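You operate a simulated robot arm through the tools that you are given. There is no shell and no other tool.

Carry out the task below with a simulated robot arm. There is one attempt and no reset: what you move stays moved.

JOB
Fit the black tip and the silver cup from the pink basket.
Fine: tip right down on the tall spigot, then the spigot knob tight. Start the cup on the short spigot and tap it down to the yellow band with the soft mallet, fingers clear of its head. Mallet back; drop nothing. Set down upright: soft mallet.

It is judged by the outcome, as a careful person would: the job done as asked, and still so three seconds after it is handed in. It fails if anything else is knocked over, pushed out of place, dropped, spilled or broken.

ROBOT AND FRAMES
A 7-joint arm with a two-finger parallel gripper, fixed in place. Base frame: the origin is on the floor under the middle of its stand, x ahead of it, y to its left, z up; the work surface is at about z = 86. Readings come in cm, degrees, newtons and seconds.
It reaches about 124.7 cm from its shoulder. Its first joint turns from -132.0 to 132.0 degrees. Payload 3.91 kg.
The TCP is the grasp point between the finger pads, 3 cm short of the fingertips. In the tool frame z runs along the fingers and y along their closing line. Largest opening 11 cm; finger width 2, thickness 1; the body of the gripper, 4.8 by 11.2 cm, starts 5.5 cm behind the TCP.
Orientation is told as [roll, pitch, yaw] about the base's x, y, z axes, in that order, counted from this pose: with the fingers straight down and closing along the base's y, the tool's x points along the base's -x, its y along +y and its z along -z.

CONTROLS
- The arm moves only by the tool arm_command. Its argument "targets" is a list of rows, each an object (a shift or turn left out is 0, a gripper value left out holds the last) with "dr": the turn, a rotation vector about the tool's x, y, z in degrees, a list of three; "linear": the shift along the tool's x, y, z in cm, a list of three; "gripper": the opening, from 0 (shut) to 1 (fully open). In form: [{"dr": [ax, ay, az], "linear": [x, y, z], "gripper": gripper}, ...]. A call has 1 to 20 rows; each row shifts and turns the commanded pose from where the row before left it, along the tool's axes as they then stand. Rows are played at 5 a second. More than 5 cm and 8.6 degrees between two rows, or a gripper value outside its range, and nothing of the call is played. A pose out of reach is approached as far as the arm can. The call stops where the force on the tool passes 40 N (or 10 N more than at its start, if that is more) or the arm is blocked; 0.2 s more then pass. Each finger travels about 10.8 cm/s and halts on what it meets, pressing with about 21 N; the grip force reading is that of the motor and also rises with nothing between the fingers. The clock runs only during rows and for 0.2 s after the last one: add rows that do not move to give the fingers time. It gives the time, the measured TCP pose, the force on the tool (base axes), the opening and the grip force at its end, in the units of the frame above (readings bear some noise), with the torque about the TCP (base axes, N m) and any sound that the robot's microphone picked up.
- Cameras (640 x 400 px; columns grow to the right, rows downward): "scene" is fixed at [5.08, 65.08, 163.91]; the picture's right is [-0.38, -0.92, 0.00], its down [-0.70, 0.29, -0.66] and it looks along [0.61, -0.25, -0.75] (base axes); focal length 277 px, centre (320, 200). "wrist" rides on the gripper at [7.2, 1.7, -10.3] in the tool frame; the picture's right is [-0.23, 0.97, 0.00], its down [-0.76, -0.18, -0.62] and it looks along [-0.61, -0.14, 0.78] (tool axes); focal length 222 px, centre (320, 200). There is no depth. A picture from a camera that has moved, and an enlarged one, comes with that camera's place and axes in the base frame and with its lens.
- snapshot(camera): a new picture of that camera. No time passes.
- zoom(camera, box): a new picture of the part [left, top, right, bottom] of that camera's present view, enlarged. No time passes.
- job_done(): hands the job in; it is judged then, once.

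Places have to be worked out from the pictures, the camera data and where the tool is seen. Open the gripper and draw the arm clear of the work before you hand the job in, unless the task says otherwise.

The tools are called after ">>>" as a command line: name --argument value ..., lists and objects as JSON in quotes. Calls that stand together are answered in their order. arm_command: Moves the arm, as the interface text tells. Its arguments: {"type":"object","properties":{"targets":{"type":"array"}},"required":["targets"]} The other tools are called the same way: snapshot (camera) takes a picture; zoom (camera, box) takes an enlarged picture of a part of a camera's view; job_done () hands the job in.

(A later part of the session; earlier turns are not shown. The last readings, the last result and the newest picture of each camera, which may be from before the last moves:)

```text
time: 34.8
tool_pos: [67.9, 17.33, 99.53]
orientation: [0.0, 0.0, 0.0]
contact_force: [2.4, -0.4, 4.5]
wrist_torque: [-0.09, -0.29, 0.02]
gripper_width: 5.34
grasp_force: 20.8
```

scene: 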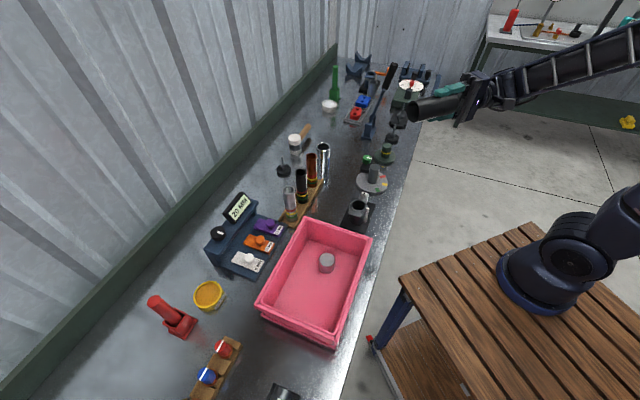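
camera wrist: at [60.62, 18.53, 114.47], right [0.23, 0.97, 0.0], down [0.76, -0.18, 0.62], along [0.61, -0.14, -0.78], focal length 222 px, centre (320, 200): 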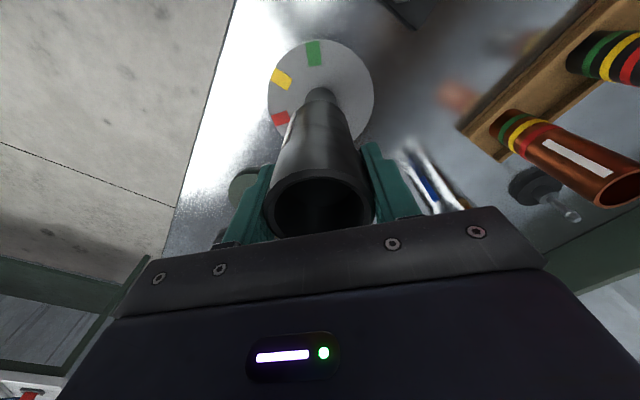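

The forces are small and it's sliding down, so I'll continue.

>>> arm_command --targets '[{"linear": [0, 0, 0.4]}, {"linear": [0, 0, 0.4]}, {"linear": [0, 0, 0.4]}, {"linear": [0, 0, 0.4]}, {}]'

>>> zoom --camera "scene" --box '[350, 140, 400, 190]'

```text
time: 36.0
tool_pos: [67.86, 17.27, 97.96]
orientation: [0.0, -0.1, 0.0]
contact_force: [3.7, -8.8, 3.7]
wrist_torque: [-0.55, -0.2, 0.07]
gripper_width: 5.34
grasp_force: 21.6
```

```text
8.00 times, centred on (375, 165) of scene
camera zoom: at [5.08, 65.08, 163.91], right [-0.38, -0.92, 0.0], down [-0.7, 0.29, -0.66], along [0.61, -0.25, -0.75], focal length 2217 px, centre (-120, 480)
```

zoom: 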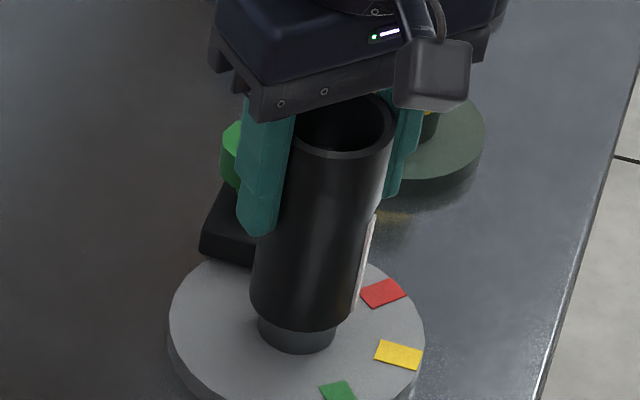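

About 1.5 cm remains. I'll relieve the small y side load and keep lowering.

>>> arm_command --targets '[{"linear": [-0.03, -0.08, 0]}, {"linear": [0, 0, 0.35]}, {"linear": [0, 0, 0.35]}, {"linear": [0, 0, 0.35]}, {}]'

>>> zoom --camera "scene" --box '[350, 140, 400, 190]'

```text
time: 37.2
tool_pos: [67.85, 17.14, 96.93]
orientation: [0.1, 0.0, 0.0]
contact_force: [-3.9, 3.8, 4.7]
wrist_torque: [0.24, 0.36, 0.07]
gripper_width: 5.31
grasp_force: 20.5
```

```text
8.00 times, centred on (375, 165) of scene
camera zoom: at [5.08, 65.08, 163.91], right [-0.38, -0.92, 0.0], down [-0.7, 0.29, -0.66], along [0.61, -0.25, -0.75], focal length 2217 px, centre (-120, 480)
```

zoom: 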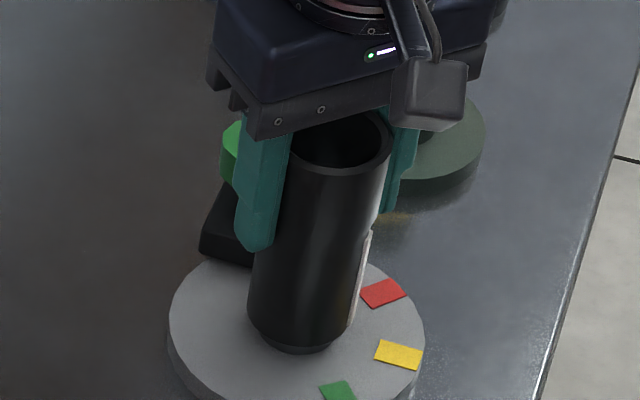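

Only a sliver of spigot is left showing. I'll keep lowering in small steps until I feel the plate.

>>> arm_command --targets '[{"linear": [0.02, 0.03, 0]}, {"linear": [0, 0, 0.25]}, {"linear": [0, 0, 0.25]}, {}]'

>>> arm_command --targets '[{"linear": [0, 0, 0.2]}, {"linear": [0, 0, 0.2]}, {}]'

>>> zoom --camera "scene" --box '[350, 140, 400, 190]'

```text
time: 38.2
tool_pos: [67.95, 17.2, 96.49]
orientation: [0.0, -0.1, 0.0]
contact_force: [3.4, 2.6, 15.5]
wrist_torque: [0.03, -0.05, 0.16]
gripper_width: 5.27
grasp_force: 20.6
```

```text
time: 39.0
tool_pos: [67.91, 17.17, 96.05]
orientation: [0.0, -0.1, 0.0]
contact_force: [-1.4, 3.6, 13.3]
wrist_torque: [0.17, 0.08, 0.03]
gripper_width: 5.28
grasp_force: 21.2
```

```text
8.00 times, centred on (375, 165) of scene
camera zoom: at [5.08, 65.08, 163.91], right [-0.38, -0.92, 0.0], down [-0.7, 0.29, -0.66], along [0.61, -0.25, -0.75], focal length 2217 px, centre (-120, 480)
```

zoom: 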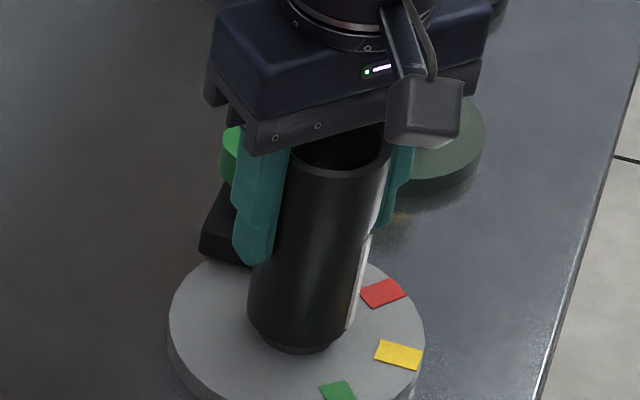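

The vertical load went up to about 14 N while the fingers started to slide on the tip. I'll zoom to see whether the bottom edge has met the plate.

>>> zoom --camera "scene" --box '[362, 172, 386, 190]'

>>> zoom --camera "wrist" --box '[270, 80, 370, 160]'

```text
16.00 times, centred on (374, 181) of scene
camera zoom: at [5.08, 65.08, 163.91], right [-0.38, -0.92, 0.0], down [-0.7, 0.29, -0.66], along [0.61, -0.25, -0.75], focal length 4434 px, centre (-544, 504)
```

zoom: 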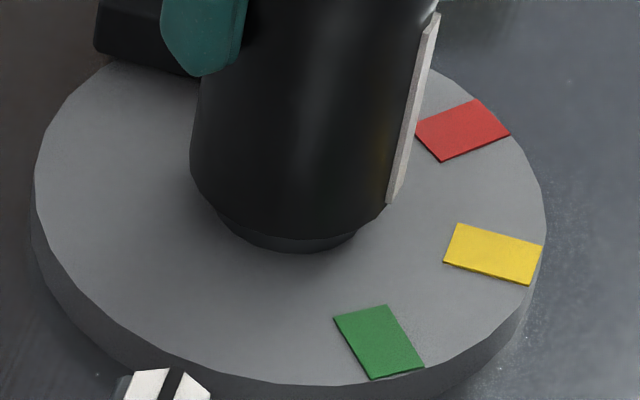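

```text
5.00 times, centred on (320, 120) of wrist
camera zoom: at [60.79, 18.75, 106.32], right [0.23, 0.97, 0.0], down [0.76, -0.18, 0.62], along [0.61, -0.14, -0.78], focal length 1111 px, centre (320, 600)
```

zoom: 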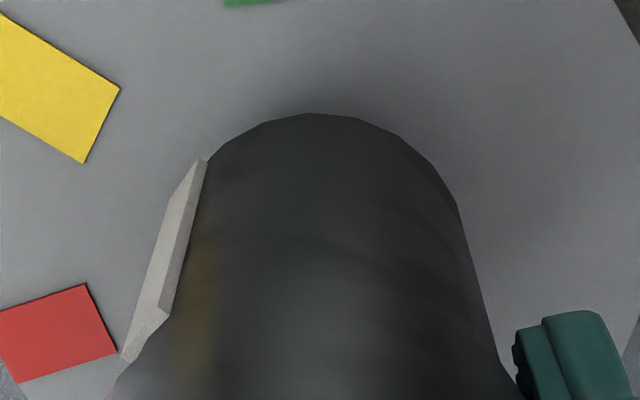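

A sliver of about 0.4 cm is still visible and the fingers slipped. I'll release the tip and press straight down on it with closed fingers inside its top recess, to be sure it's fully home.

>>> arm_command --targets '[{"gripper": 0.58}, {"gripper": 0.7}, {}, {"linear": [0, 0, -1]}, {"linear": [0, 0, -2]}, {"linear": [0, 0, -3]}, {"linear": [0, 0, -3]}, {}]'

>>> snapshot --camera "wrist"

>>> zoom --camera "scene" --box '[350, 140, 400, 190]'

```text
time: 40.8
tool_pos: [68.03, 17.17, 105.11]
orientation: [0.0, 0.0, 0.1]
contact_force: [-0.7, 0.2, 0.0]
wrist_torque: [0.02, -0.02, -0.01]
gripper_width: 7.71
grasp_force: 0.1
```

```text
taken
camera wrist: at [60.93, 18.83, 115.44], right [0.23, 0.97, 0.0], down [0.76, -0.18, 0.62], along [0.61, -0.14, -0.78], focal length 222 px, centre (320, 200)
```

wrist: 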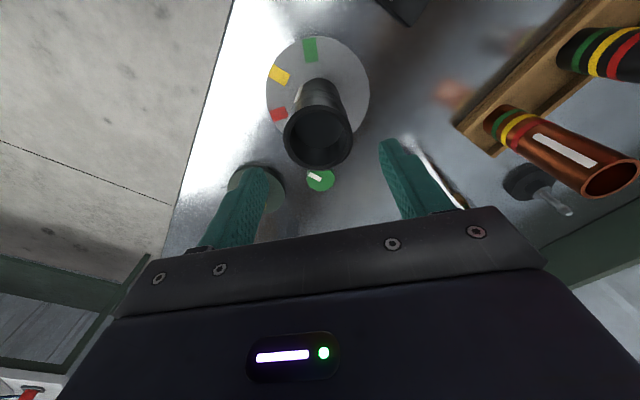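

```text
8.00 times, centred on (375, 165) of scene
camera zoom: at [5.08, 65.08, 163.91], right [-0.38, -0.92, 0.0], down [-0.7, 0.29, -0.66], along [0.61, -0.25, -0.75], focal length 2217 px, centre (-120, 480)
```

zoom: 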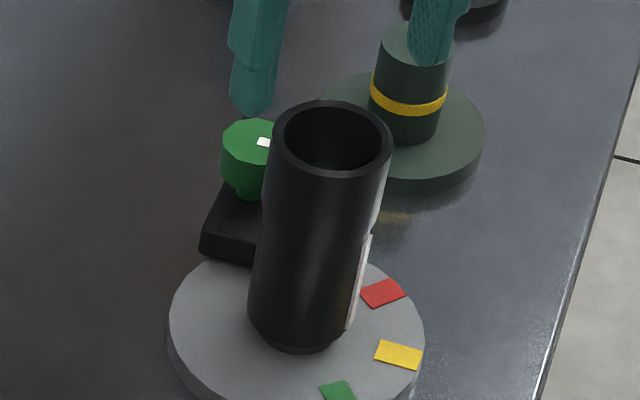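

The tip stands straight by itself. I'll close the fingers and lower them into the recess to press it down.

>>> arm_command --targets '[{"gripper": 0.3}, {"gripper": 0.0}, {}, {}, {"linear": [0, 0, 2]}, {"linear": [0, 0, 2]}, {"linear": [0, 0, 1.5]}, {}]'

>>> snapshot --camera "wrist"

```text
time: 42.1
tool_pos: [68.01, 17.2, 102.41]
orientation: [0.1, -0.2, 0.0]
contact_force: [-4.6, -2.7, 15.6]
wrist_torque: [-0.08, 0.31, -0.06]
gripper_width: 0.02
grasp_force: 21.1
stopped in row 6: the force on the tool passed its limit at 58 N (the readings are from after the stop); the commanded pose is now the measured one
```

```text
taken
camera wrist: at [60.8, 18.81, 112.77], right [0.23, 0.97, 0.0], down [0.76, -0.18, 0.63], along [0.61, -0.14, -0.78], focal length 222 px, centre (320, 200)
```

wrist: 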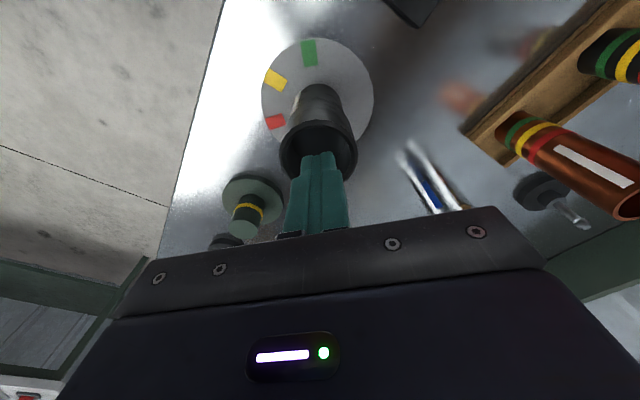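

The press met 58 N earlier than I expected, with the fingertips at about z 99.4. I'll zoom to see what they touched.

>>> zoom --camera "wrist" --box '[260, 80, 380, 220]'

>>> zoom --camera "scene" --box '[350, 130, 410, 190]'

```text
2.86 times, centred on (320, 150) of wrist
camera zoom: at [60.8, 18.81, 112.77], right [0.23, 0.97, 0.0], down [0.76, -0.18, 0.63], along [0.61, -0.14, -0.78], focal length 635 px, centre (320, 343)
```

zoom: 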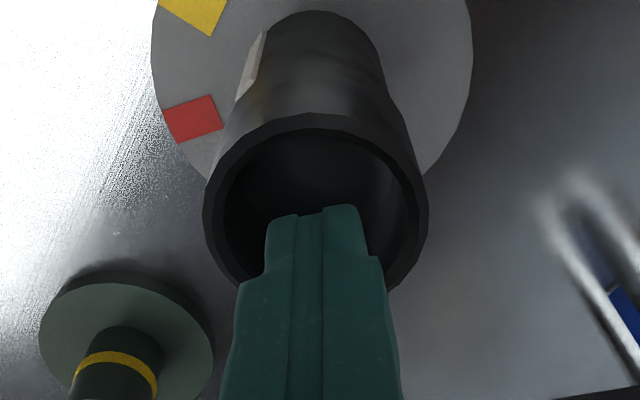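

```text
6.67 times, centred on (380, 160) of scene
camera zoom: at [5.08, 65.08, 163.91], right [-0.38, -0.92, 0.0], down [-0.7, 0.29, -0.66], along [0.61, -0.25, -0.75], focal length 1848 px, centre (-80, 467)
```

zoom: 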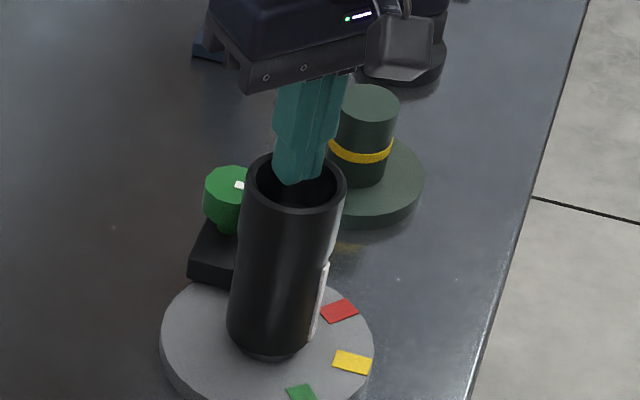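

The fingers are centred in the opening and seem to be bearing on the tip itself, so the 58 N went into pressing it. I'll check the bottom gap now.

>>> zoom --camera "scene" --box '[362, 172, 386, 190]'

>>> zoom --camera "scene" --box '[360, 145, 390, 170]'

```text
16.00 times, centred on (374, 181) of scene
camera zoom: at [5.08, 65.08, 163.91], right [-0.38, -0.92, 0.0], down [-0.7, 0.29, -0.66], along [0.61, -0.25, -0.75], focal length 4434 px, centre (-544, 504)
```

zoom: 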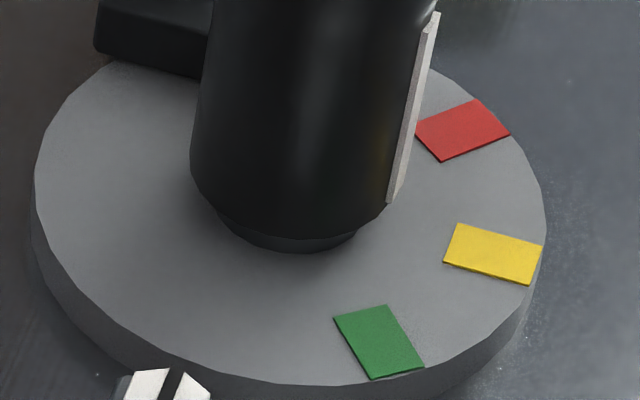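

```text
16.00 times, centred on (375, 158) of scene
camera zoom: at [5.08, 65.08, 163.91], right [-0.38, -0.92, 0.0], down [-0.7, 0.29, -0.66], along [0.61, -0.25, -0.75], focal length 4434 px, centre (-560, 880)
```

zoom: 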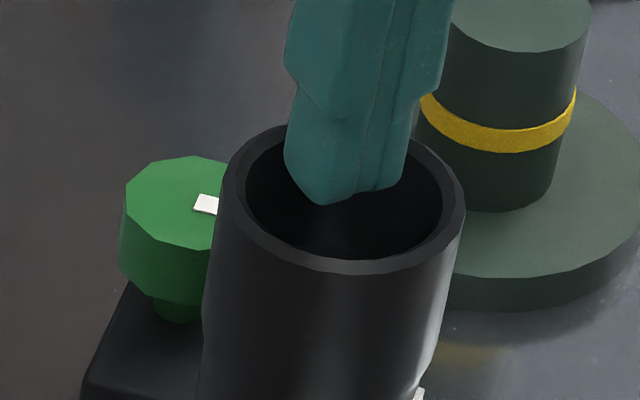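

The gap is unchanged after the hard press, so it looks bottomed out. I'll give one steady, gentle push to confirm that nothing moves.

>>> arm_command --targets '[{"linear": [0, 0, 0.15]}, {"linear": [0, 0, 0.15]}, {}]'

```text
time: 42.7
tool_pos: [68.08, 17.35, 102.47]
orientation: [0.2, -0.4, 0.0]
contact_force: [-6.2, -2.5, 16.3]
wrist_torque: [-0.1, 0.34, -0.01]
gripper_width: 0.03
grasp_force: 20.9
stopped in row 2: the force on the tool passed its limit at 43 N (the readings are from after the stop); the commanded pose is now the measured one
```

43 N and no movement, so the tip is fully down. I'll lift off, open the fingers and look at the knob.

>>> arm_command --targets '[{"linear": [0, 0, -1]}, {"linear": [0, 0, -3]}, {"linear": [0, 0, -3], "gripper": 0.3}, {"linear": [0, 0, -2], "gripper": 0.6}, {}, {}]'

>>> snapshot --camera "wrist"

>>> zoom --camera "wrist" --box '[260, 50, 380, 190]'

>>> zoom --camera "scene" --box '[350, 140, 400, 190]'

```text
time: 44.1
tool_pos: [68.13, 17.31, 111.26]
orientation: [0.2, -0.3, 0.0]
contact_force: [0.7, 0.2, 0.1]
wrist_torque: [0.0, -0.05, 0.01]
gripper_width: 6.61
grasp_force: 0.0
```

```text
taken
camera wrist: at [60.79, 18.86, 121.64], right [0.23, 0.97, 0.0], down [0.76, -0.18, 0.63], along [0.61, -0.14, -0.78], focal length 222 px, centre (320, 200)
```

wrist: 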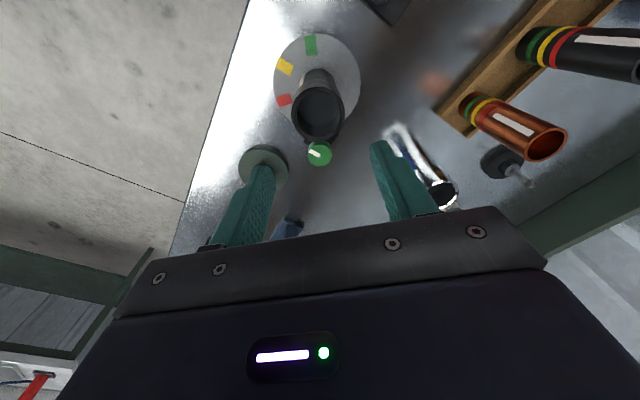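

```text
2.86 times, centred on (320, 120) of wrist
camera zoom: at [60.79, 18.86, 121.64], right [0.23, 0.97, 0.0], down [0.76, -0.18, 0.63], along [0.61, -0.14, -0.78], focal length 635 px, centre (320, 429)
```

zoom: 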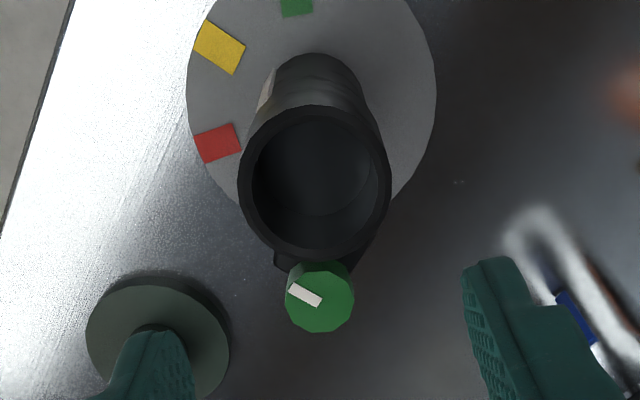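

```text
8.00 times, centred on (375, 165) of scene
camera zoom: at [5.08, 65.08, 163.91], right [-0.38, -0.92, 0.0], down [-0.7, 0.29, -0.66], along [0.61, -0.25, -0.75], focal length 2217 px, centre (-120, 480)
```

zoom: 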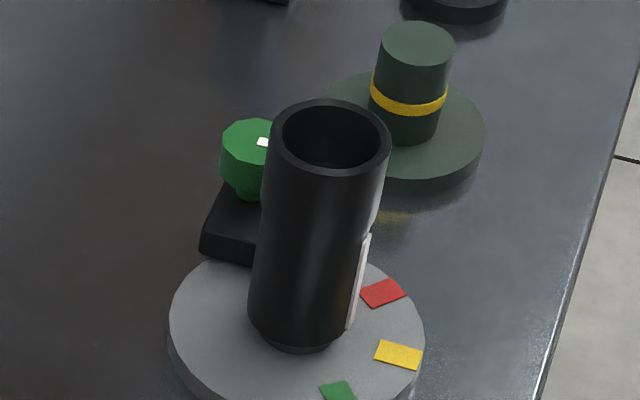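

The tip is vertical and seated. Triangulation puts the knob top near (75.5,15.5,92). I'll square up the tool, move over the knob, pre-turn -30° to leave a clockwise stroke, and come down to just above it.

>>> arm_command --targets '[{"dr": [0.2, 0.3, 0], "linear": [-2.45, -0.57, 0], "gripper": 0.5}, {"linear": [-2.45, -0.57, 0]}, {"linear": [-2.45, -0.57, 0]}, {"dr": [0, 0, -7.5]}, {"dr": [0, 0, -7.5]}, {"dr": [0, 0, -7.5]}, {"dr": [0, 0, -7.5]}, {"linear": [0, 0, 3]}, {"linear": [0, 0, 3]}, {"linear": [0, 0, 3]}, {"linear": [0, 0, 3]}, {}]'

>>> snapshot --camera "wrist"

>>> zoom --camera "wrist" --box '[250, 80, 390, 240]'

>>> zoom --camera "scene" --box '[340, 120, 420, 190]'

```text
time: 46.7
tool_pos: [75.19, 15.76, 99.21]
orientation: [-0.2, 0.0, 30.0]
contact_force: [-0.2, 0.0, -0.4]
wrist_torque: [0.01, -0.02, 0.02]
gripper_width: 5.5
grasp_force: 0.2
```

```text
taken
camera wrist: at [68.26, 13.57, 109.58], right [-0.29, 0.96, 0.0], down [0.75, 0.23, 0.62], along [0.6, 0.18, -0.78], focal length 222 px, centre (320, 200)
```

wrist: 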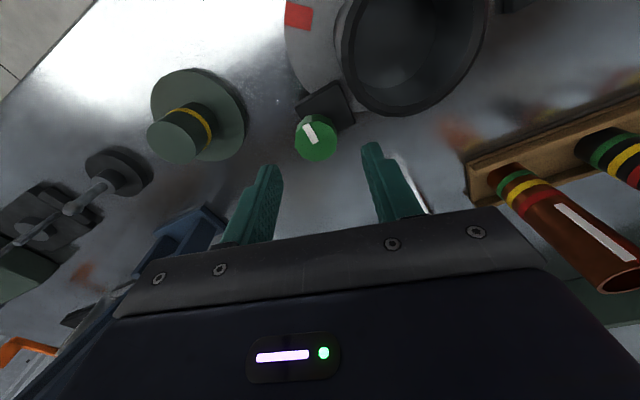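

```text
2.50 times, centred on (320, 160) of wrist
camera zoom: at [68.26, 13.57, 109.58], right [-0.29, 0.96, 0.0], down [0.75, 0.23, 0.62], along [0.6, 0.18, -0.78], focal length 555 px, centre (320, 300)
```

zoom: 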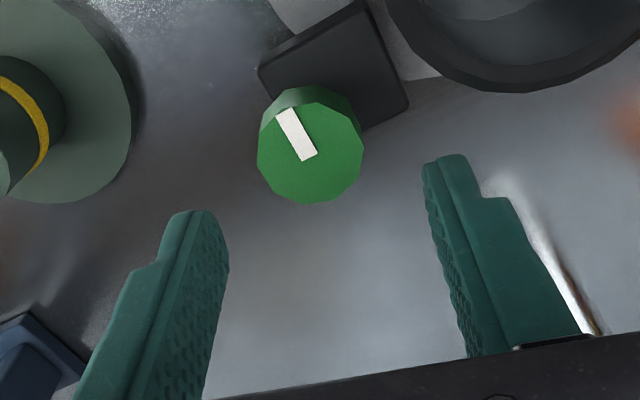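

```text
5.71 times, centred on (380, 155) of scene
camera zoom: at [5.08, 65.08, 163.91], right [-0.38, -0.92, 0.0], down [-0.7, 0.29, -0.66], along [0.61, -0.25, -0.75], focal length 1584 px, centre (-23, 457)
```

zoom: 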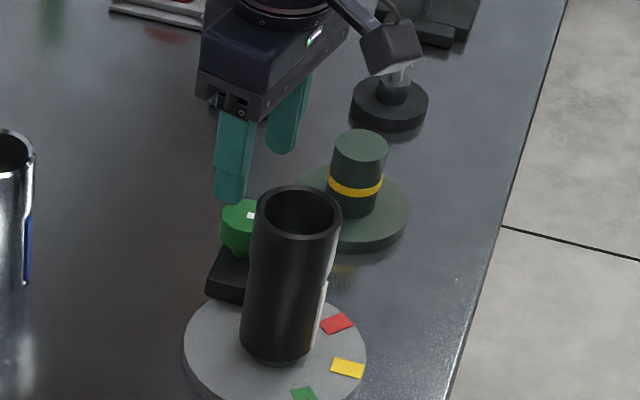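

The knob is slightly off toward tool -y and -x, by about 0.3 cm. I'll correct and lower further.

>>> arm_command --targets '[{"linear": [-0.2, -0.32, 0]}, {"linear": [0, 0, 2]}, {"linear": [0, 0, 2]}, {}]'

>>> zoom --camera "wrist" --box '[250, 80, 390, 240]'

>>> zoom --camera "scene" --box '[340, 130, 400, 190]'

```text
time: 47.7
tool_pos: [75.59, 15.3, 95.46]
orientation: [0.1, 0.1, 30.0]
contact_force: [0.3, -0.5, -0.1]
wrist_torque: [0.0, -0.02, -0.01]
gripper_width: 5.51
grasp_force: 0.1
```

```text
2.50 times, centred on (320, 160) of wrist
camera zoom: at [68.63, 13.13, 105.74], right [-0.29, 0.96, 0.0], down [0.75, 0.23, 0.62], along [0.6, 0.18, -0.78], focal length 555 px, centre (320, 300)
```

zoom: 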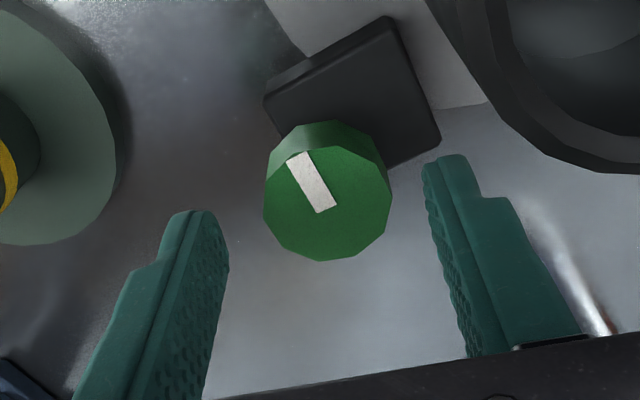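

```text
6.67 times, centred on (370, 160) of scene
camera zoom: at [5.08, 65.08, 163.91], right [-0.38, -0.92, 0.0], down [-0.7, 0.29, -0.66], along [0.61, -0.25, -0.75], focal length 1848 px, centre (-13, 467)
```

zoom: 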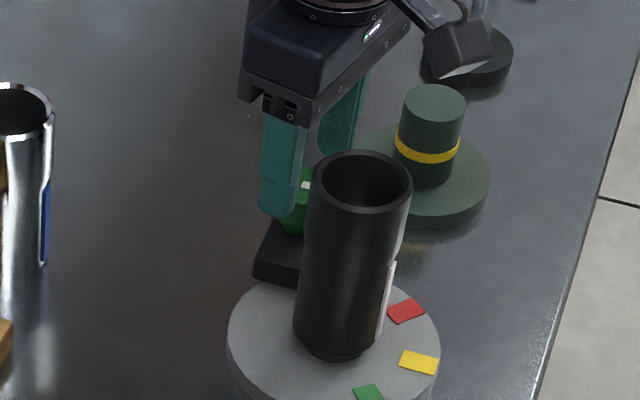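

The knob is now centred at fingertip level with its top at about z 92.3. I'll lower the fingers around it and close.

>>> arm_command --targets '[{"linear": [0, 0.15, 0.8]}, {"linear": [0, 0, 0.8]}, {"linear": [0, 0, 0.7]}, {}]'

>>> arm_command --targets '[{"gripper": 0.4}, {"gripper": 0.3}, {"gripper": 0.2}, {}, {}]'

>>> zoom --camera "wrist" --box '[250, 80, 390, 240]'

>>> zoom --camera "scene" --box '[340, 130, 400, 190]'

```text
time: 48.7
tool_pos: [75.72, 15.35, 93.03]
orientation: [-0.1, 0.0, 30.0]
contact_force: [0.7, -0.2, 0.5]
wrist_torque: [0.0, -0.02, 0.01]
gripper_width: 5.49
grasp_force: 0.0
```

```text
time: 49.9
tool_pos: [75.66, 15.53, 93.02]
orientation: [-0.1, 0.0, 30.0]
contact_force: [-10.5, 17.8, -3.1]
wrist_torque: [0.58, 0.09, 0.03]
gripper_width: 3.57
grasp_force: 45.3
```

```text
2.50 times, centred on (320, 160) of wrist
camera zoom: at [68.59, 13.29, 103.4], right [-0.29, 0.96, 0.0], down [0.75, 0.23, 0.62], along [0.6, 0.18, -0.78], focal length 555 px, centre (320, 300)
```

zoom: 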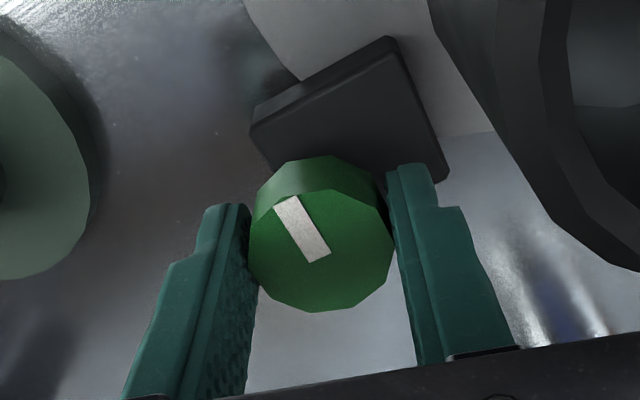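

```text
6.67 times, centred on (370, 160) of scene
camera zoom: at [5.08, 65.08, 163.91], right [-0.38, -0.92, 0.0], down [-0.7, 0.29, -0.66], along [0.61, -0.25, -0.75], focal length 1848 px, centre (-13, 467)
```

zoom: 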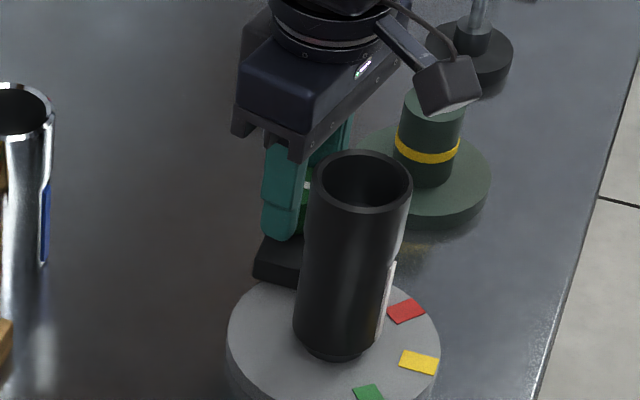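

The fingers hold the knob at 3.57 cm but with a 21 N side load along tool +y. I'll shift that way to centre, then read again.

>>> arm_command --targets '[{"linear": [0, 0.15, 0]}, {"linear": [0, 0.12, 0]}, {}, {}]'

```text
time: 50.9
tool_pos: [75.58, 15.54, 92.97]
orientation: [-0.1, -0.1, 29.8]
contact_force: [18.1, -2.6, -10.7]
wrist_torque: [-0.13, -0.62, 0.03]
gripper_width: 3.56
grasp_force: 44.8
```

The load swung over and some x load appeared, so I overshot a little. I'll back off slightly.

>>> arm_command --targets '[{"linear": [-0.12, -0.1, 0]}, {}, {}]'

```text
time: 51.7
tool_pos: [75.62, 15.45, 93.08]
orientation: [-0.1, 0.0, 29.9]
contact_force: [5.0, -10.9, 3.2]
wrist_torque: [-0.32, 0.28, 0.01]
gripper_width: 3.54
grasp_force: 44.8
```

The remaining load is moderate. I'll take out a bit more and start turning clockwise (+tool z) in small steps.

>>> arm_command --targets '[{"linear": [0, -0.12, 0]}, {"dr": [0, 0, 4]}, {"dr": [0, 0, 4]}, {"dr": [0, 0, 4]}, {"dr": [0, 0, 4]}, {}]'

>>> zoom --camera "wrist" --box '[250, 80, 390, 240]'

```text
time: 53.1
tool_pos: [75.65, 15.5, 93.09]
orientation: [0.1, 0.0, 13.9]
contact_force: [-15.5, -5.7, -1.6]
wrist_torque: [-0.36, 1.08, 0.01]
gripper_width: 3.55
grasp_force: 45.0
```

```text
2.50 times, centred on (320, 160) of wrist
camera zoom: at [68.27, 15.36, 103.41], right [-0.01, 1.0, 0.0], down [0.78, 0.01, 0.62], along [0.62, 0.01, -0.78], focal length 555 px, centre (320, 300)
```

zoom: 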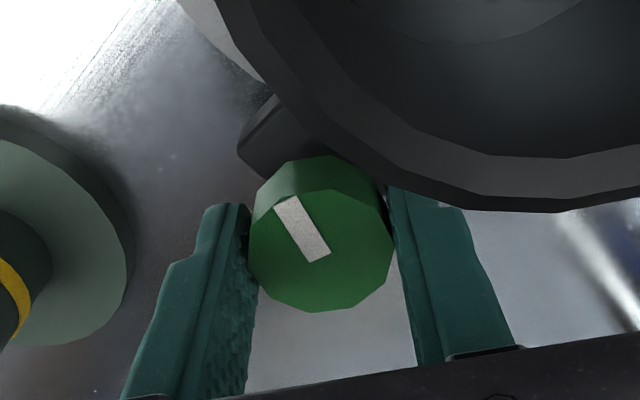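

The knob follows the fingers with almost no resistive torque. I'll relieve the x side load by shifting slightly, then continue turning.

>>> arm_command --targets '[{"linear": [0.15, 0, 0]}, {}, {}]'

>>> arm_command --targets '[{"dr": [0, 0, 4]}, {"dr": [0, 0, 4]}, {"dr": [0, 0, 4]}, {}]'

```text
time: 53.9
tool_pos: [75.58, 15.71, 93.11]
orientation: [0.0, 0.0, 14.0]
contact_force: [-2.7, 3.3, -16.5]
wrist_torque: [0.35, -0.63, -0.01]
gripper_width: 3.55
grasp_force: 44.9
```

```text
time: 54.9
tool_pos: [75.67, 15.56, 93.06]
orientation: [0.0, 0.0, 2.0]
contact_force: [2.8, 9.7, -6.0]
wrist_torque: [0.28, 0.93, 0.0]
gripper_width: 3.57
grasp_force: 44.7
```

Loads are modest and the torque about z is nil. I'll keep turning clockwise.

>>> arm_command --targets '[{"dr": [0, 0, 4]}, {"dr": [0, 0, 4]}, {"dr": [0, 0, 4]}, {"dr": [0, 0, 4]}, {"dr": [0, 0, 4]}, {}]'

>>> arm_command --targets '[{"dr": [0, 0, 4]}, {"dr": [0, 0, 4]}, {"dr": [0, 0, 4]}, {"dr": [0, 0, 4]}, {"dr": [0, 0, 4]}, {}]'

>>> zoom --camera "wrist" --box '[250, 80, 390, 240]'

>>> zoom --camera "scene" --box '[340, 130, 400, 190]'

```text
time: 56.3
tool_pos: [75.66, 15.65, 93.07]
orientation: [0.0, -0.2, -18.1]
contact_force: [12.3, 14.7, -4.3]
wrist_torque: [0.2, -0.64, 0.0]
gripper_width: 3.55
grasp_force: 45.1
```

```text
time: 57.7
tool_pos: [75.63, 15.63, 92.99]
orientation: [0.1, -0.1, -38.0]
contact_force: [13.6, 18.1, 0.2]
wrist_torque: [0.36, -0.04, 0.04]
gripper_width: 3.57
grasp_force: 45.4
```

```text
2.50 times, centred on (320, 160) of wrist
camera zoom: at [71.03, 21.29, 103.4], right [0.78, 0.63, 0.0], down [0.49, -0.61, 0.62], along [0.39, -0.49, -0.78], focal length 555 px, centre (320, 300)
```

zoom: 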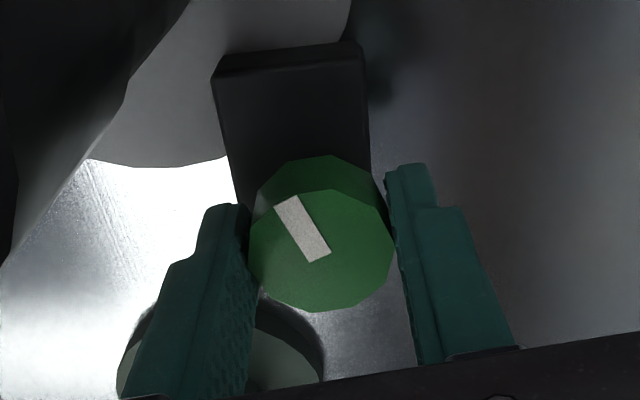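

```text
6.67 times, centred on (370, 160) of scene
camera zoom: at [5.08, 65.08, 163.91], right [-0.38, -0.92, 0.0], down [-0.7, 0.29, -0.66], along [0.61, -0.25, -0.75], focal length 1848 px, centre (-13, 467)
```

zoom: 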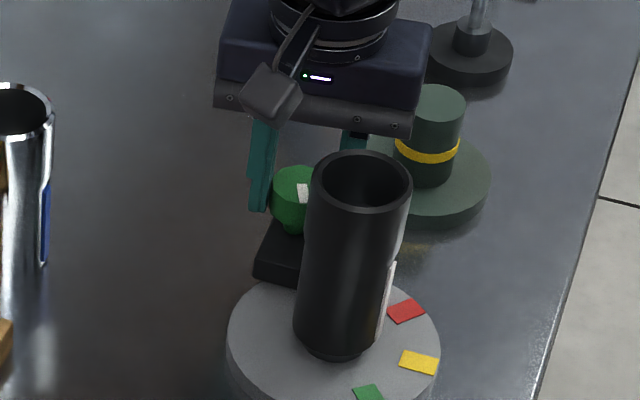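

68° turned and still loose. I'll relieve the y load and continue to the end of this stroke.

>>> arm_command --targets '[{"linear": [0, 0.15, 0]}, {"dr": [0, 0, 4]}, {"dr": [0, 0, 4]}, {"dr": [0, 0, 4]}, {"dr": [0, 0, 4]}, {}]'

```text
time: 59.1
tool_pos: [75.59, 15.65, 93.12]
orientation: [-0.1, 0.0, -54.1]
contact_force: [-14.0, -7.0, -3.4]
wrist_torque: [0.26, 0.69, -0.05]
gripper_width: 3.58
grasp_force: 45.3
```

End of the stroke (84° turned, still no torque). I'll open, rotate back and regrip for another stroke.

>>> arm_command --targets '[{"gripper": 0.4}, {"gripper": 0.5}, {}, {"dr": [0, 0, -7]}, {"dr": [0, 0, -7]}, {"dr": [0, 0, -7]}, {"dr": [0, 0, -7]}, {"dr": [0, 0, -7]}, {"dr": [0, 0, -7]}, {"dr": [0, 0, -7]}, {"dr": [0, 0, -7]}, {"dr": [0, 0, -7]}, {"dr": [0, 0, -7]}, {"dr": [0, 0, -7]}, {"dr": [0, 0, -7]}, {}]'

>>> zoom --camera "wrist" --box '[250, 80, 390, 240]'

```text
time: 62.5
tool_pos: [75.76, 15.62, 93.02]
orientation: [-0.1, -0.1, 30.1]
contact_force: [1.1, 0.4, 0.9]
wrist_torque: [0.0, -0.02, -0.02]
gripper_width: 5.48
grasp_force: 0.0
```

```text
2.50 times, centred on (320, 160) of wrist
camera zoom: at [68.67, 13.38, 103.38], right [-0.29, 0.96, 0.0], down [0.75, 0.23, 0.62], along [0.6, 0.18, -0.78], focal length 555 px, centre (320, 300)
```

zoom: 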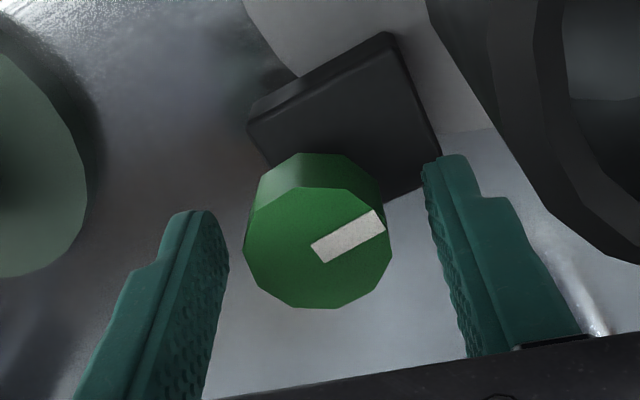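

The mark has turned clockwise as intended, and the knob is centred between the open fingers. Regripping for a second stroke.

>>> arm_command --targets '[{"gripper": 0.4}, {"gripper": 0.3}, {"gripper": 0.2}, {}, {}]'

>>> arm_command --targets '[{"dr": [0, 0, 5]}, {"dr": [0, 0, 5]}, {"dr": [0, 0, 5]}, {"dr": [0, 0, 5]}, {}]'

```text
time: 63.7
tool_pos: [75.66, 15.54, 93.11]
orientation: [-0.1, 0.1, 30.0]
contact_force: [3.5, -4.2, -1.7]
wrist_torque: [-0.09, 0.01, 0.02]
gripper_width: 3.56
grasp_force: 45.0
```

```text
time: 64.9
tool_pos: [75.69, 15.6, 93.22]
orientation: [-0.1, 0.0, 9.8]
contact_force: [7.7, -12.8, -1.8]
wrist_torque: [-0.21, -0.04, 0.64]
gripper_width: 3.56
grasp_force: 44.7
```

Torque about z rose to 0.64 N m, so the knob is getting tight. I'll check whether it still follows the fingers.

>>> zoom --camera "wrist" --box '[250, 80, 390, 240]'

>>> zoom --camera "scene" --box '[340, 130, 400, 190]'

```text
2.50 times, centred on (320, 160) of wrist
camera zoom: at [68.32, 15.9, 103.4], right [0.06, 1.0, 0.0], down [0.78, -0.04, 0.62], along [0.62, -0.04, -0.78], focal length 555 px, centre (320, 300)
```

zoom: 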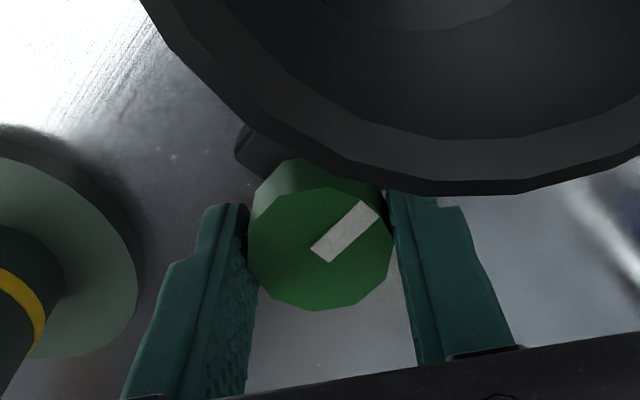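

```text
6.67 times, centred on (370, 160) of scene
camera zoom: at [5.08, 65.08, 163.91], right [-0.38, -0.92, 0.0], down [-0.7, 0.29, -0.66], along [0.61, -0.25, -0.75], focal length 1848 px, centre (-13, 467)
```

zoom: 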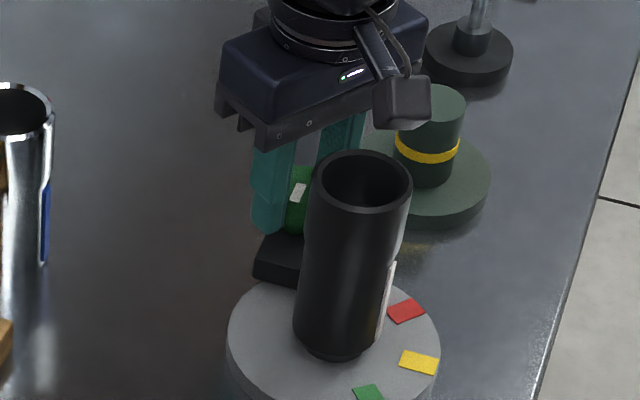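

The knob slipped about 9° in the fingers, so it has hit its stop. I'll try a bit more to confirm.

>>> arm_command --targets '[{"dr": [0, 0, 4]}, {"dr": [0, 0, 4]}, {}]'

>>> zoom --camera "wrist" --box '[250, 80, 390, 240]'

```text
time: 65.7
tool_pos: [75.58, 15.51, 93.16]
orientation: [0.0, 0.0, 1.8]
contact_force: [5.9, -13.7, -1.1]
wrist_torque: [-0.13, 0.08, 0.37]
gripper_width: 3.54
grasp_force: 45.1
```

```text
2.50 times, centred on (320, 160) of wrist
camera zoom: at [68.45, 16.92, 103.4], right [0.19, 0.98, 0.0], down [0.77, -0.15, 0.62], along [0.61, -0.12, -0.78], focal length 555 px, centre (320, 300)
```

zoom: 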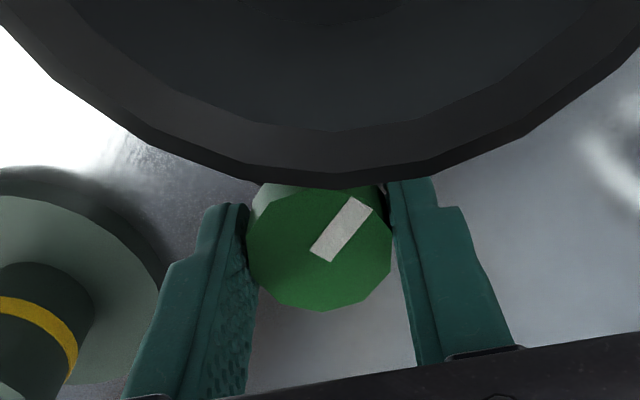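

The knob's mark no longer moves in space while the fingers slip, so it's tight against its stop. I'll open and rise clear, then check.

>>> arm_command --targets '[{"gripper": 0.4}, {"gripper": 0.5}, {}, {"linear": [0, 0, -2]}, {"linear": [0, 0, -4]}, {"linear": [0, 0, -4]}, {"linear": [0, 0, -4]}, {"linear": [0, 0, -4]}, {}]'

>>> snapshot --camera "wrist"

>>> zoom --camera "scene" --box '[340, 120, 420, 190]'

```text
time: 67.7
tool_pos: [75.75, 15.57, 111.03]
orientation: [-0.1, 0.0, 2.0]
contact_force: [0.0, -0.2, 0.2]
wrist_torque: [0.03, 0.01, 0.0]
gripper_width: 5.51
grasp_force: 0.0
```

```text
taken
camera wrist: at [68.43, 16.95, 121.32], right [0.19, 0.98, 0.0], down [0.77, -0.15, 0.62], along [0.61, -0.12, -0.78], focal length 222 px, centre (320, 200)
```

wrist: 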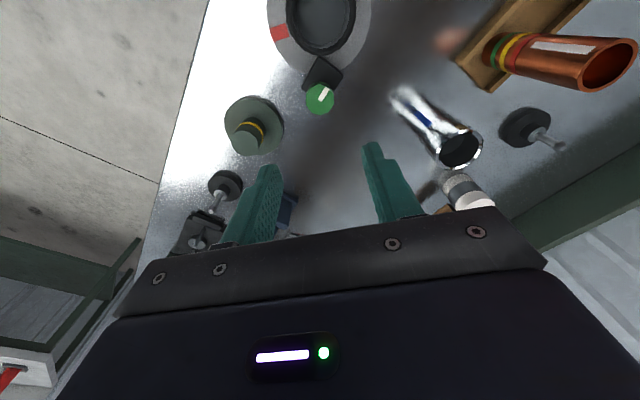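

```text
5.71 times, centred on (380, 155) of scene
camera zoom: at [5.08, 65.08, 163.91], right [-0.38, -0.92, 0.0], down [-0.7, 0.29, -0.66], along [0.61, -0.25, -0.75], focal length 1584 px, centre (-23, 457)
```

zoom: 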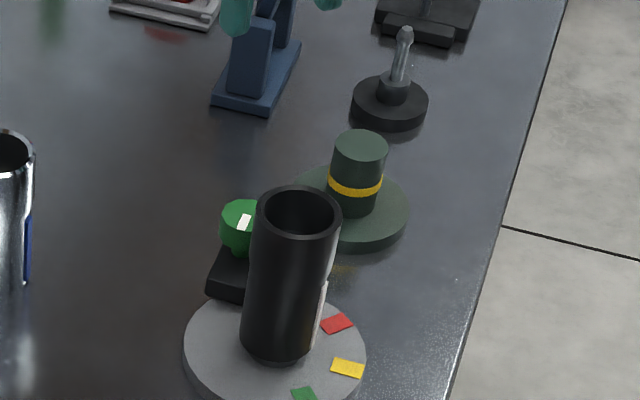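

The tip is done and the knob is tight. While I'm here I'll measure the short spigot closely.

>>> zoom --camera "wrist" --box '[200, 80, 300, 170]'

>>> zoom --camera "scene" --box '[370, 135, 402, 170]'

```text
4.44 times, centred on (250, 125) of wrist
camera zoom: at [68.43, 16.95, 121.32], right [0.19, 0.98, 0.0], down [0.77, -0.15, 0.62], along [0.61, -0.12, -0.78], focal length 987 px, centre (631, 533)
```

zoom: 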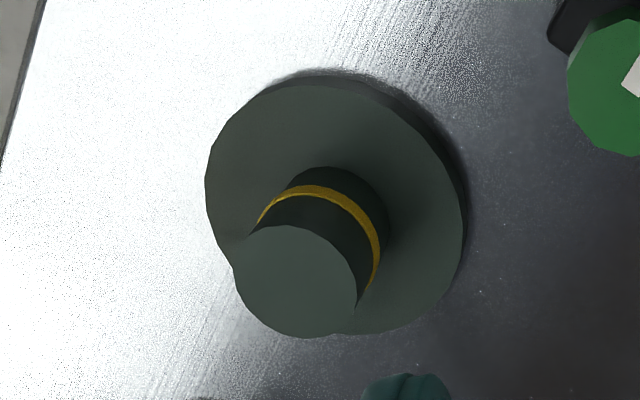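

```text
11.43 times, centred on (386, 152) of scene
camera zoom: at [5.08, 65.08, 163.91], right [-0.38, -0.92, 0.0], down [-0.7, 0.29, -0.66], along [0.61, -0.25, -0.75], focal length 3168 px, centre (-434, 743)
```

zoom: 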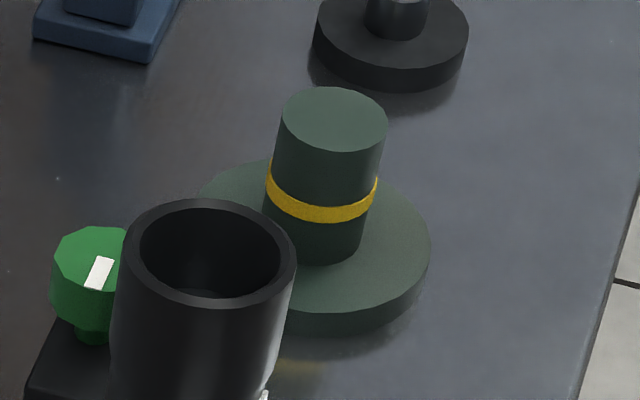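

I have the short spigot's top near (79.1,4.3), z about 92.5. Its yellow band starts about 3.3 below the top. Next I'll fly to the basket above the cup at about (41.5,47.6), yawed so the fingers close across the basket's short side.

>>> arm_command --targets '[{"linear": [3.0, 3.015, 0]}, {"linear": [3.0, 3.015, 0]}, {"linear": [3.0, 3.015, 0]}, {"linear": [3.0, 3.015, 0]}, {"linear": [3.0, 3.015, 0]}, {"linear": [3.0, 3.015, 0]}, {"linear": [3.0, 3.015, 0]}, {"linear": [3.0, 3.015, 0]}, {"linear": [3.0, 3.015, 0]}, {"linear": [3.0, 3.015, 0]}, {"linear": [3.0, 3.015, 0]}, {"dr": [0, 0, 7.8]}, {"dr": [0, 0, 7.8]}, {"dr": [0, 0, 7.8]}, {"dr": [0, 0, 7.8]}, {"dr": [0, 0, 7.8]}, {"dr": [0, 0, 7.8], "gripper": 0.6}, {}]'

>>> snapshot --camera "wrist"

>>> zoom --camera "wrist" --box '[250, 60, 390, 200]'

>>> snapshot --camera "scene"

```text
time: 71.5
tool_pos: [41.64, 47.87, 111.16]
orientation: [-0.1, -0.1, -44.9]
contact_force: [0.3, 0.4, -0.2]
wrist_torque: [0.01, 0.0, -0.01]
gripper_width: 6.59
grasp_force: 0.0
```

```text
taken
camera wrist: at [37.68, 54.0, 121.41], right [0.85, 0.53, 0.0], down [0.41, -0.66, 0.62], along [0.33, -0.53, -0.78], focal length 222 px, centre (320, 200)
```

wrist: 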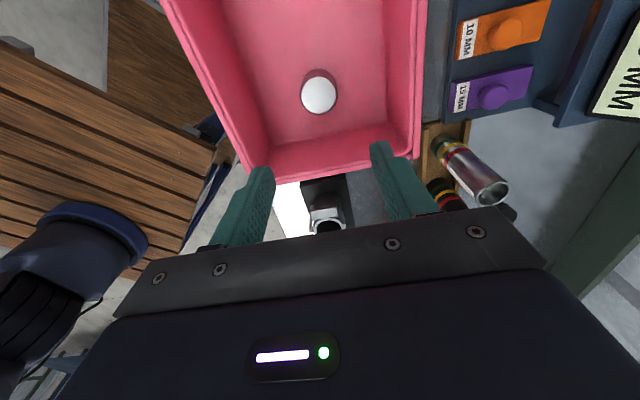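

```text
2.86 times, centred on (320, 130) of wrist
camera zoom: at [37.68, 54.0, 121.41], right [0.85, 0.53, 0.0], down [0.41, -0.66, 0.62], along [0.33, -0.53, -0.78], focal length 635 px, centre (320, 400)
```

zoom: 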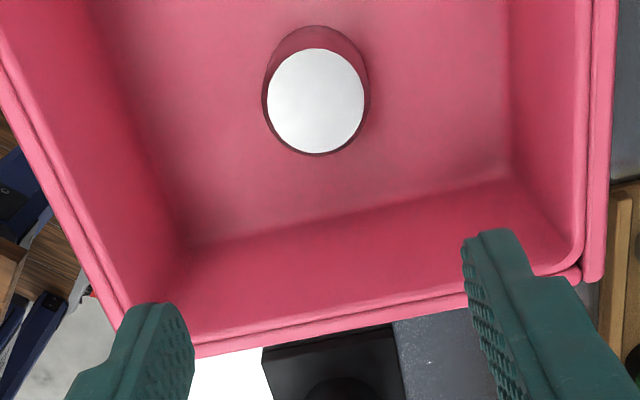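

```text
taken
```

scene: 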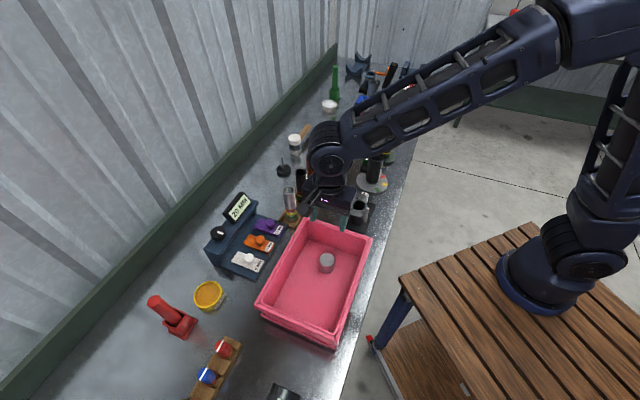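

The cup lies right under the TCP line, within 0.2 cm. I'll descend partway and re-check.

>>> arm_command --targets '[{"linear": [0, -0.15, 3.5]}, {"linear": [0, 0, 3.5]}, {"linear": [0, 0, 3.5]}, {"linear": [0, 0, 3.5]}, {}]'

>>> snapshot --camera "wrist"

>>> zoom --camera "wrist" --box '[250, 80, 390, 220]'

```text
time: 72.7
tool_pos: [41.45, 47.41, 96.99]
orientation: [-0.1, -0.1, -44.9]
contact_force: [0.2, 0.8, -0.6]
wrist_torque: [0.02, 0.01, -0.01]
gripper_width: 6.62
grasp_force: 0.1
```

```text
taken
camera wrist: at [37.55, 53.66, 107.21], right [0.85, 0.53, 0.0], down [0.41, -0.66, 0.62], along [0.33, -0.53, -0.78], focal length 222 px, centre (320, 200)
```

wrist: 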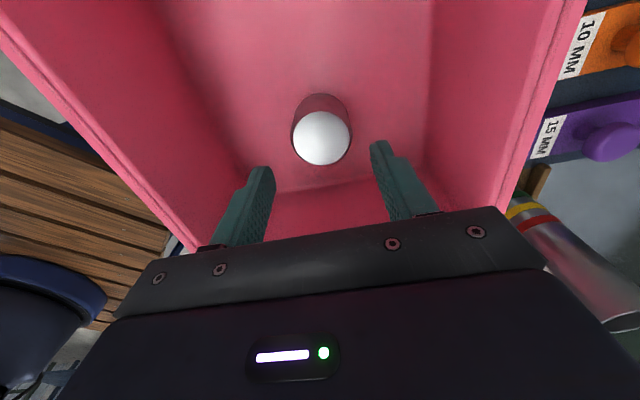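

```text
2.86 times, centred on (320, 150) of wrist
camera zoom: at [37.55, 53.66, 107.21], right [0.85, 0.53, 0.0], down [0.41, -0.66, 0.62], along [0.33, -0.53, -0.78], focal length 635 px, centre (320, 343)
```

zoom: 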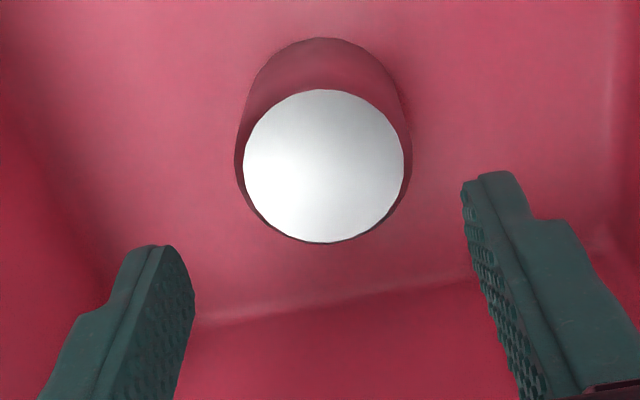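

Cup top is at z about 90.3 and well centred. I'll lower to z 90.9, with the fingertips just off the basket floor, and close.

>>> arm_command --targets '[{"linear": [0, 0.08, 2]}, {"linear": [0, 0, 2]}, {"linear": [0, 0, 1.3]}, {"linear": [0, 0, 0.8]}, {}]'

>>> arm_command --targets '[{"gripper": 0.5}, {"gripper": 0.4}, {"gripper": 0.3}, {"gripper": 0.25}, {}, {}]'

>>> snapshot --camera "wrist"

```text
time: 73.9
tool_pos: [41.55, 47.64, 90.91]
orientation: [0.0, 0.0, -44.8]
contact_force: [0.3, 0.0, 0.5]
wrist_torque: [-0.04, -0.01, 0.0]
gripper_width: 6.62
grasp_force: 0.1
```

```text
time: 75.3
tool_pos: [41.6, 47.63, 91.01]
orientation: [0.0, 0.0, -44.9]
contact_force: [0.9, -0.4, 0.4]
wrist_torque: [0.03, 0.01, 0.03]
gripper_width: 4.91
grasp_force: 21.1
```

```text
taken
camera wrist: at [37.66, 53.86, 101.27], right [0.85, 0.53, 0.0], down [0.41, -0.66, 0.62], along [0.33, -0.53, -0.78], focal length 222 px, centre (320, 200)
```

wrist: 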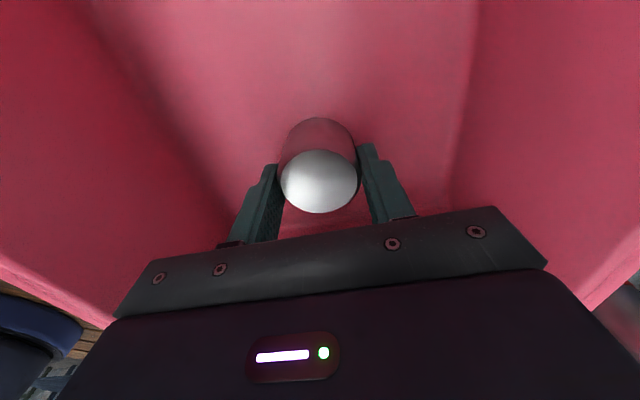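

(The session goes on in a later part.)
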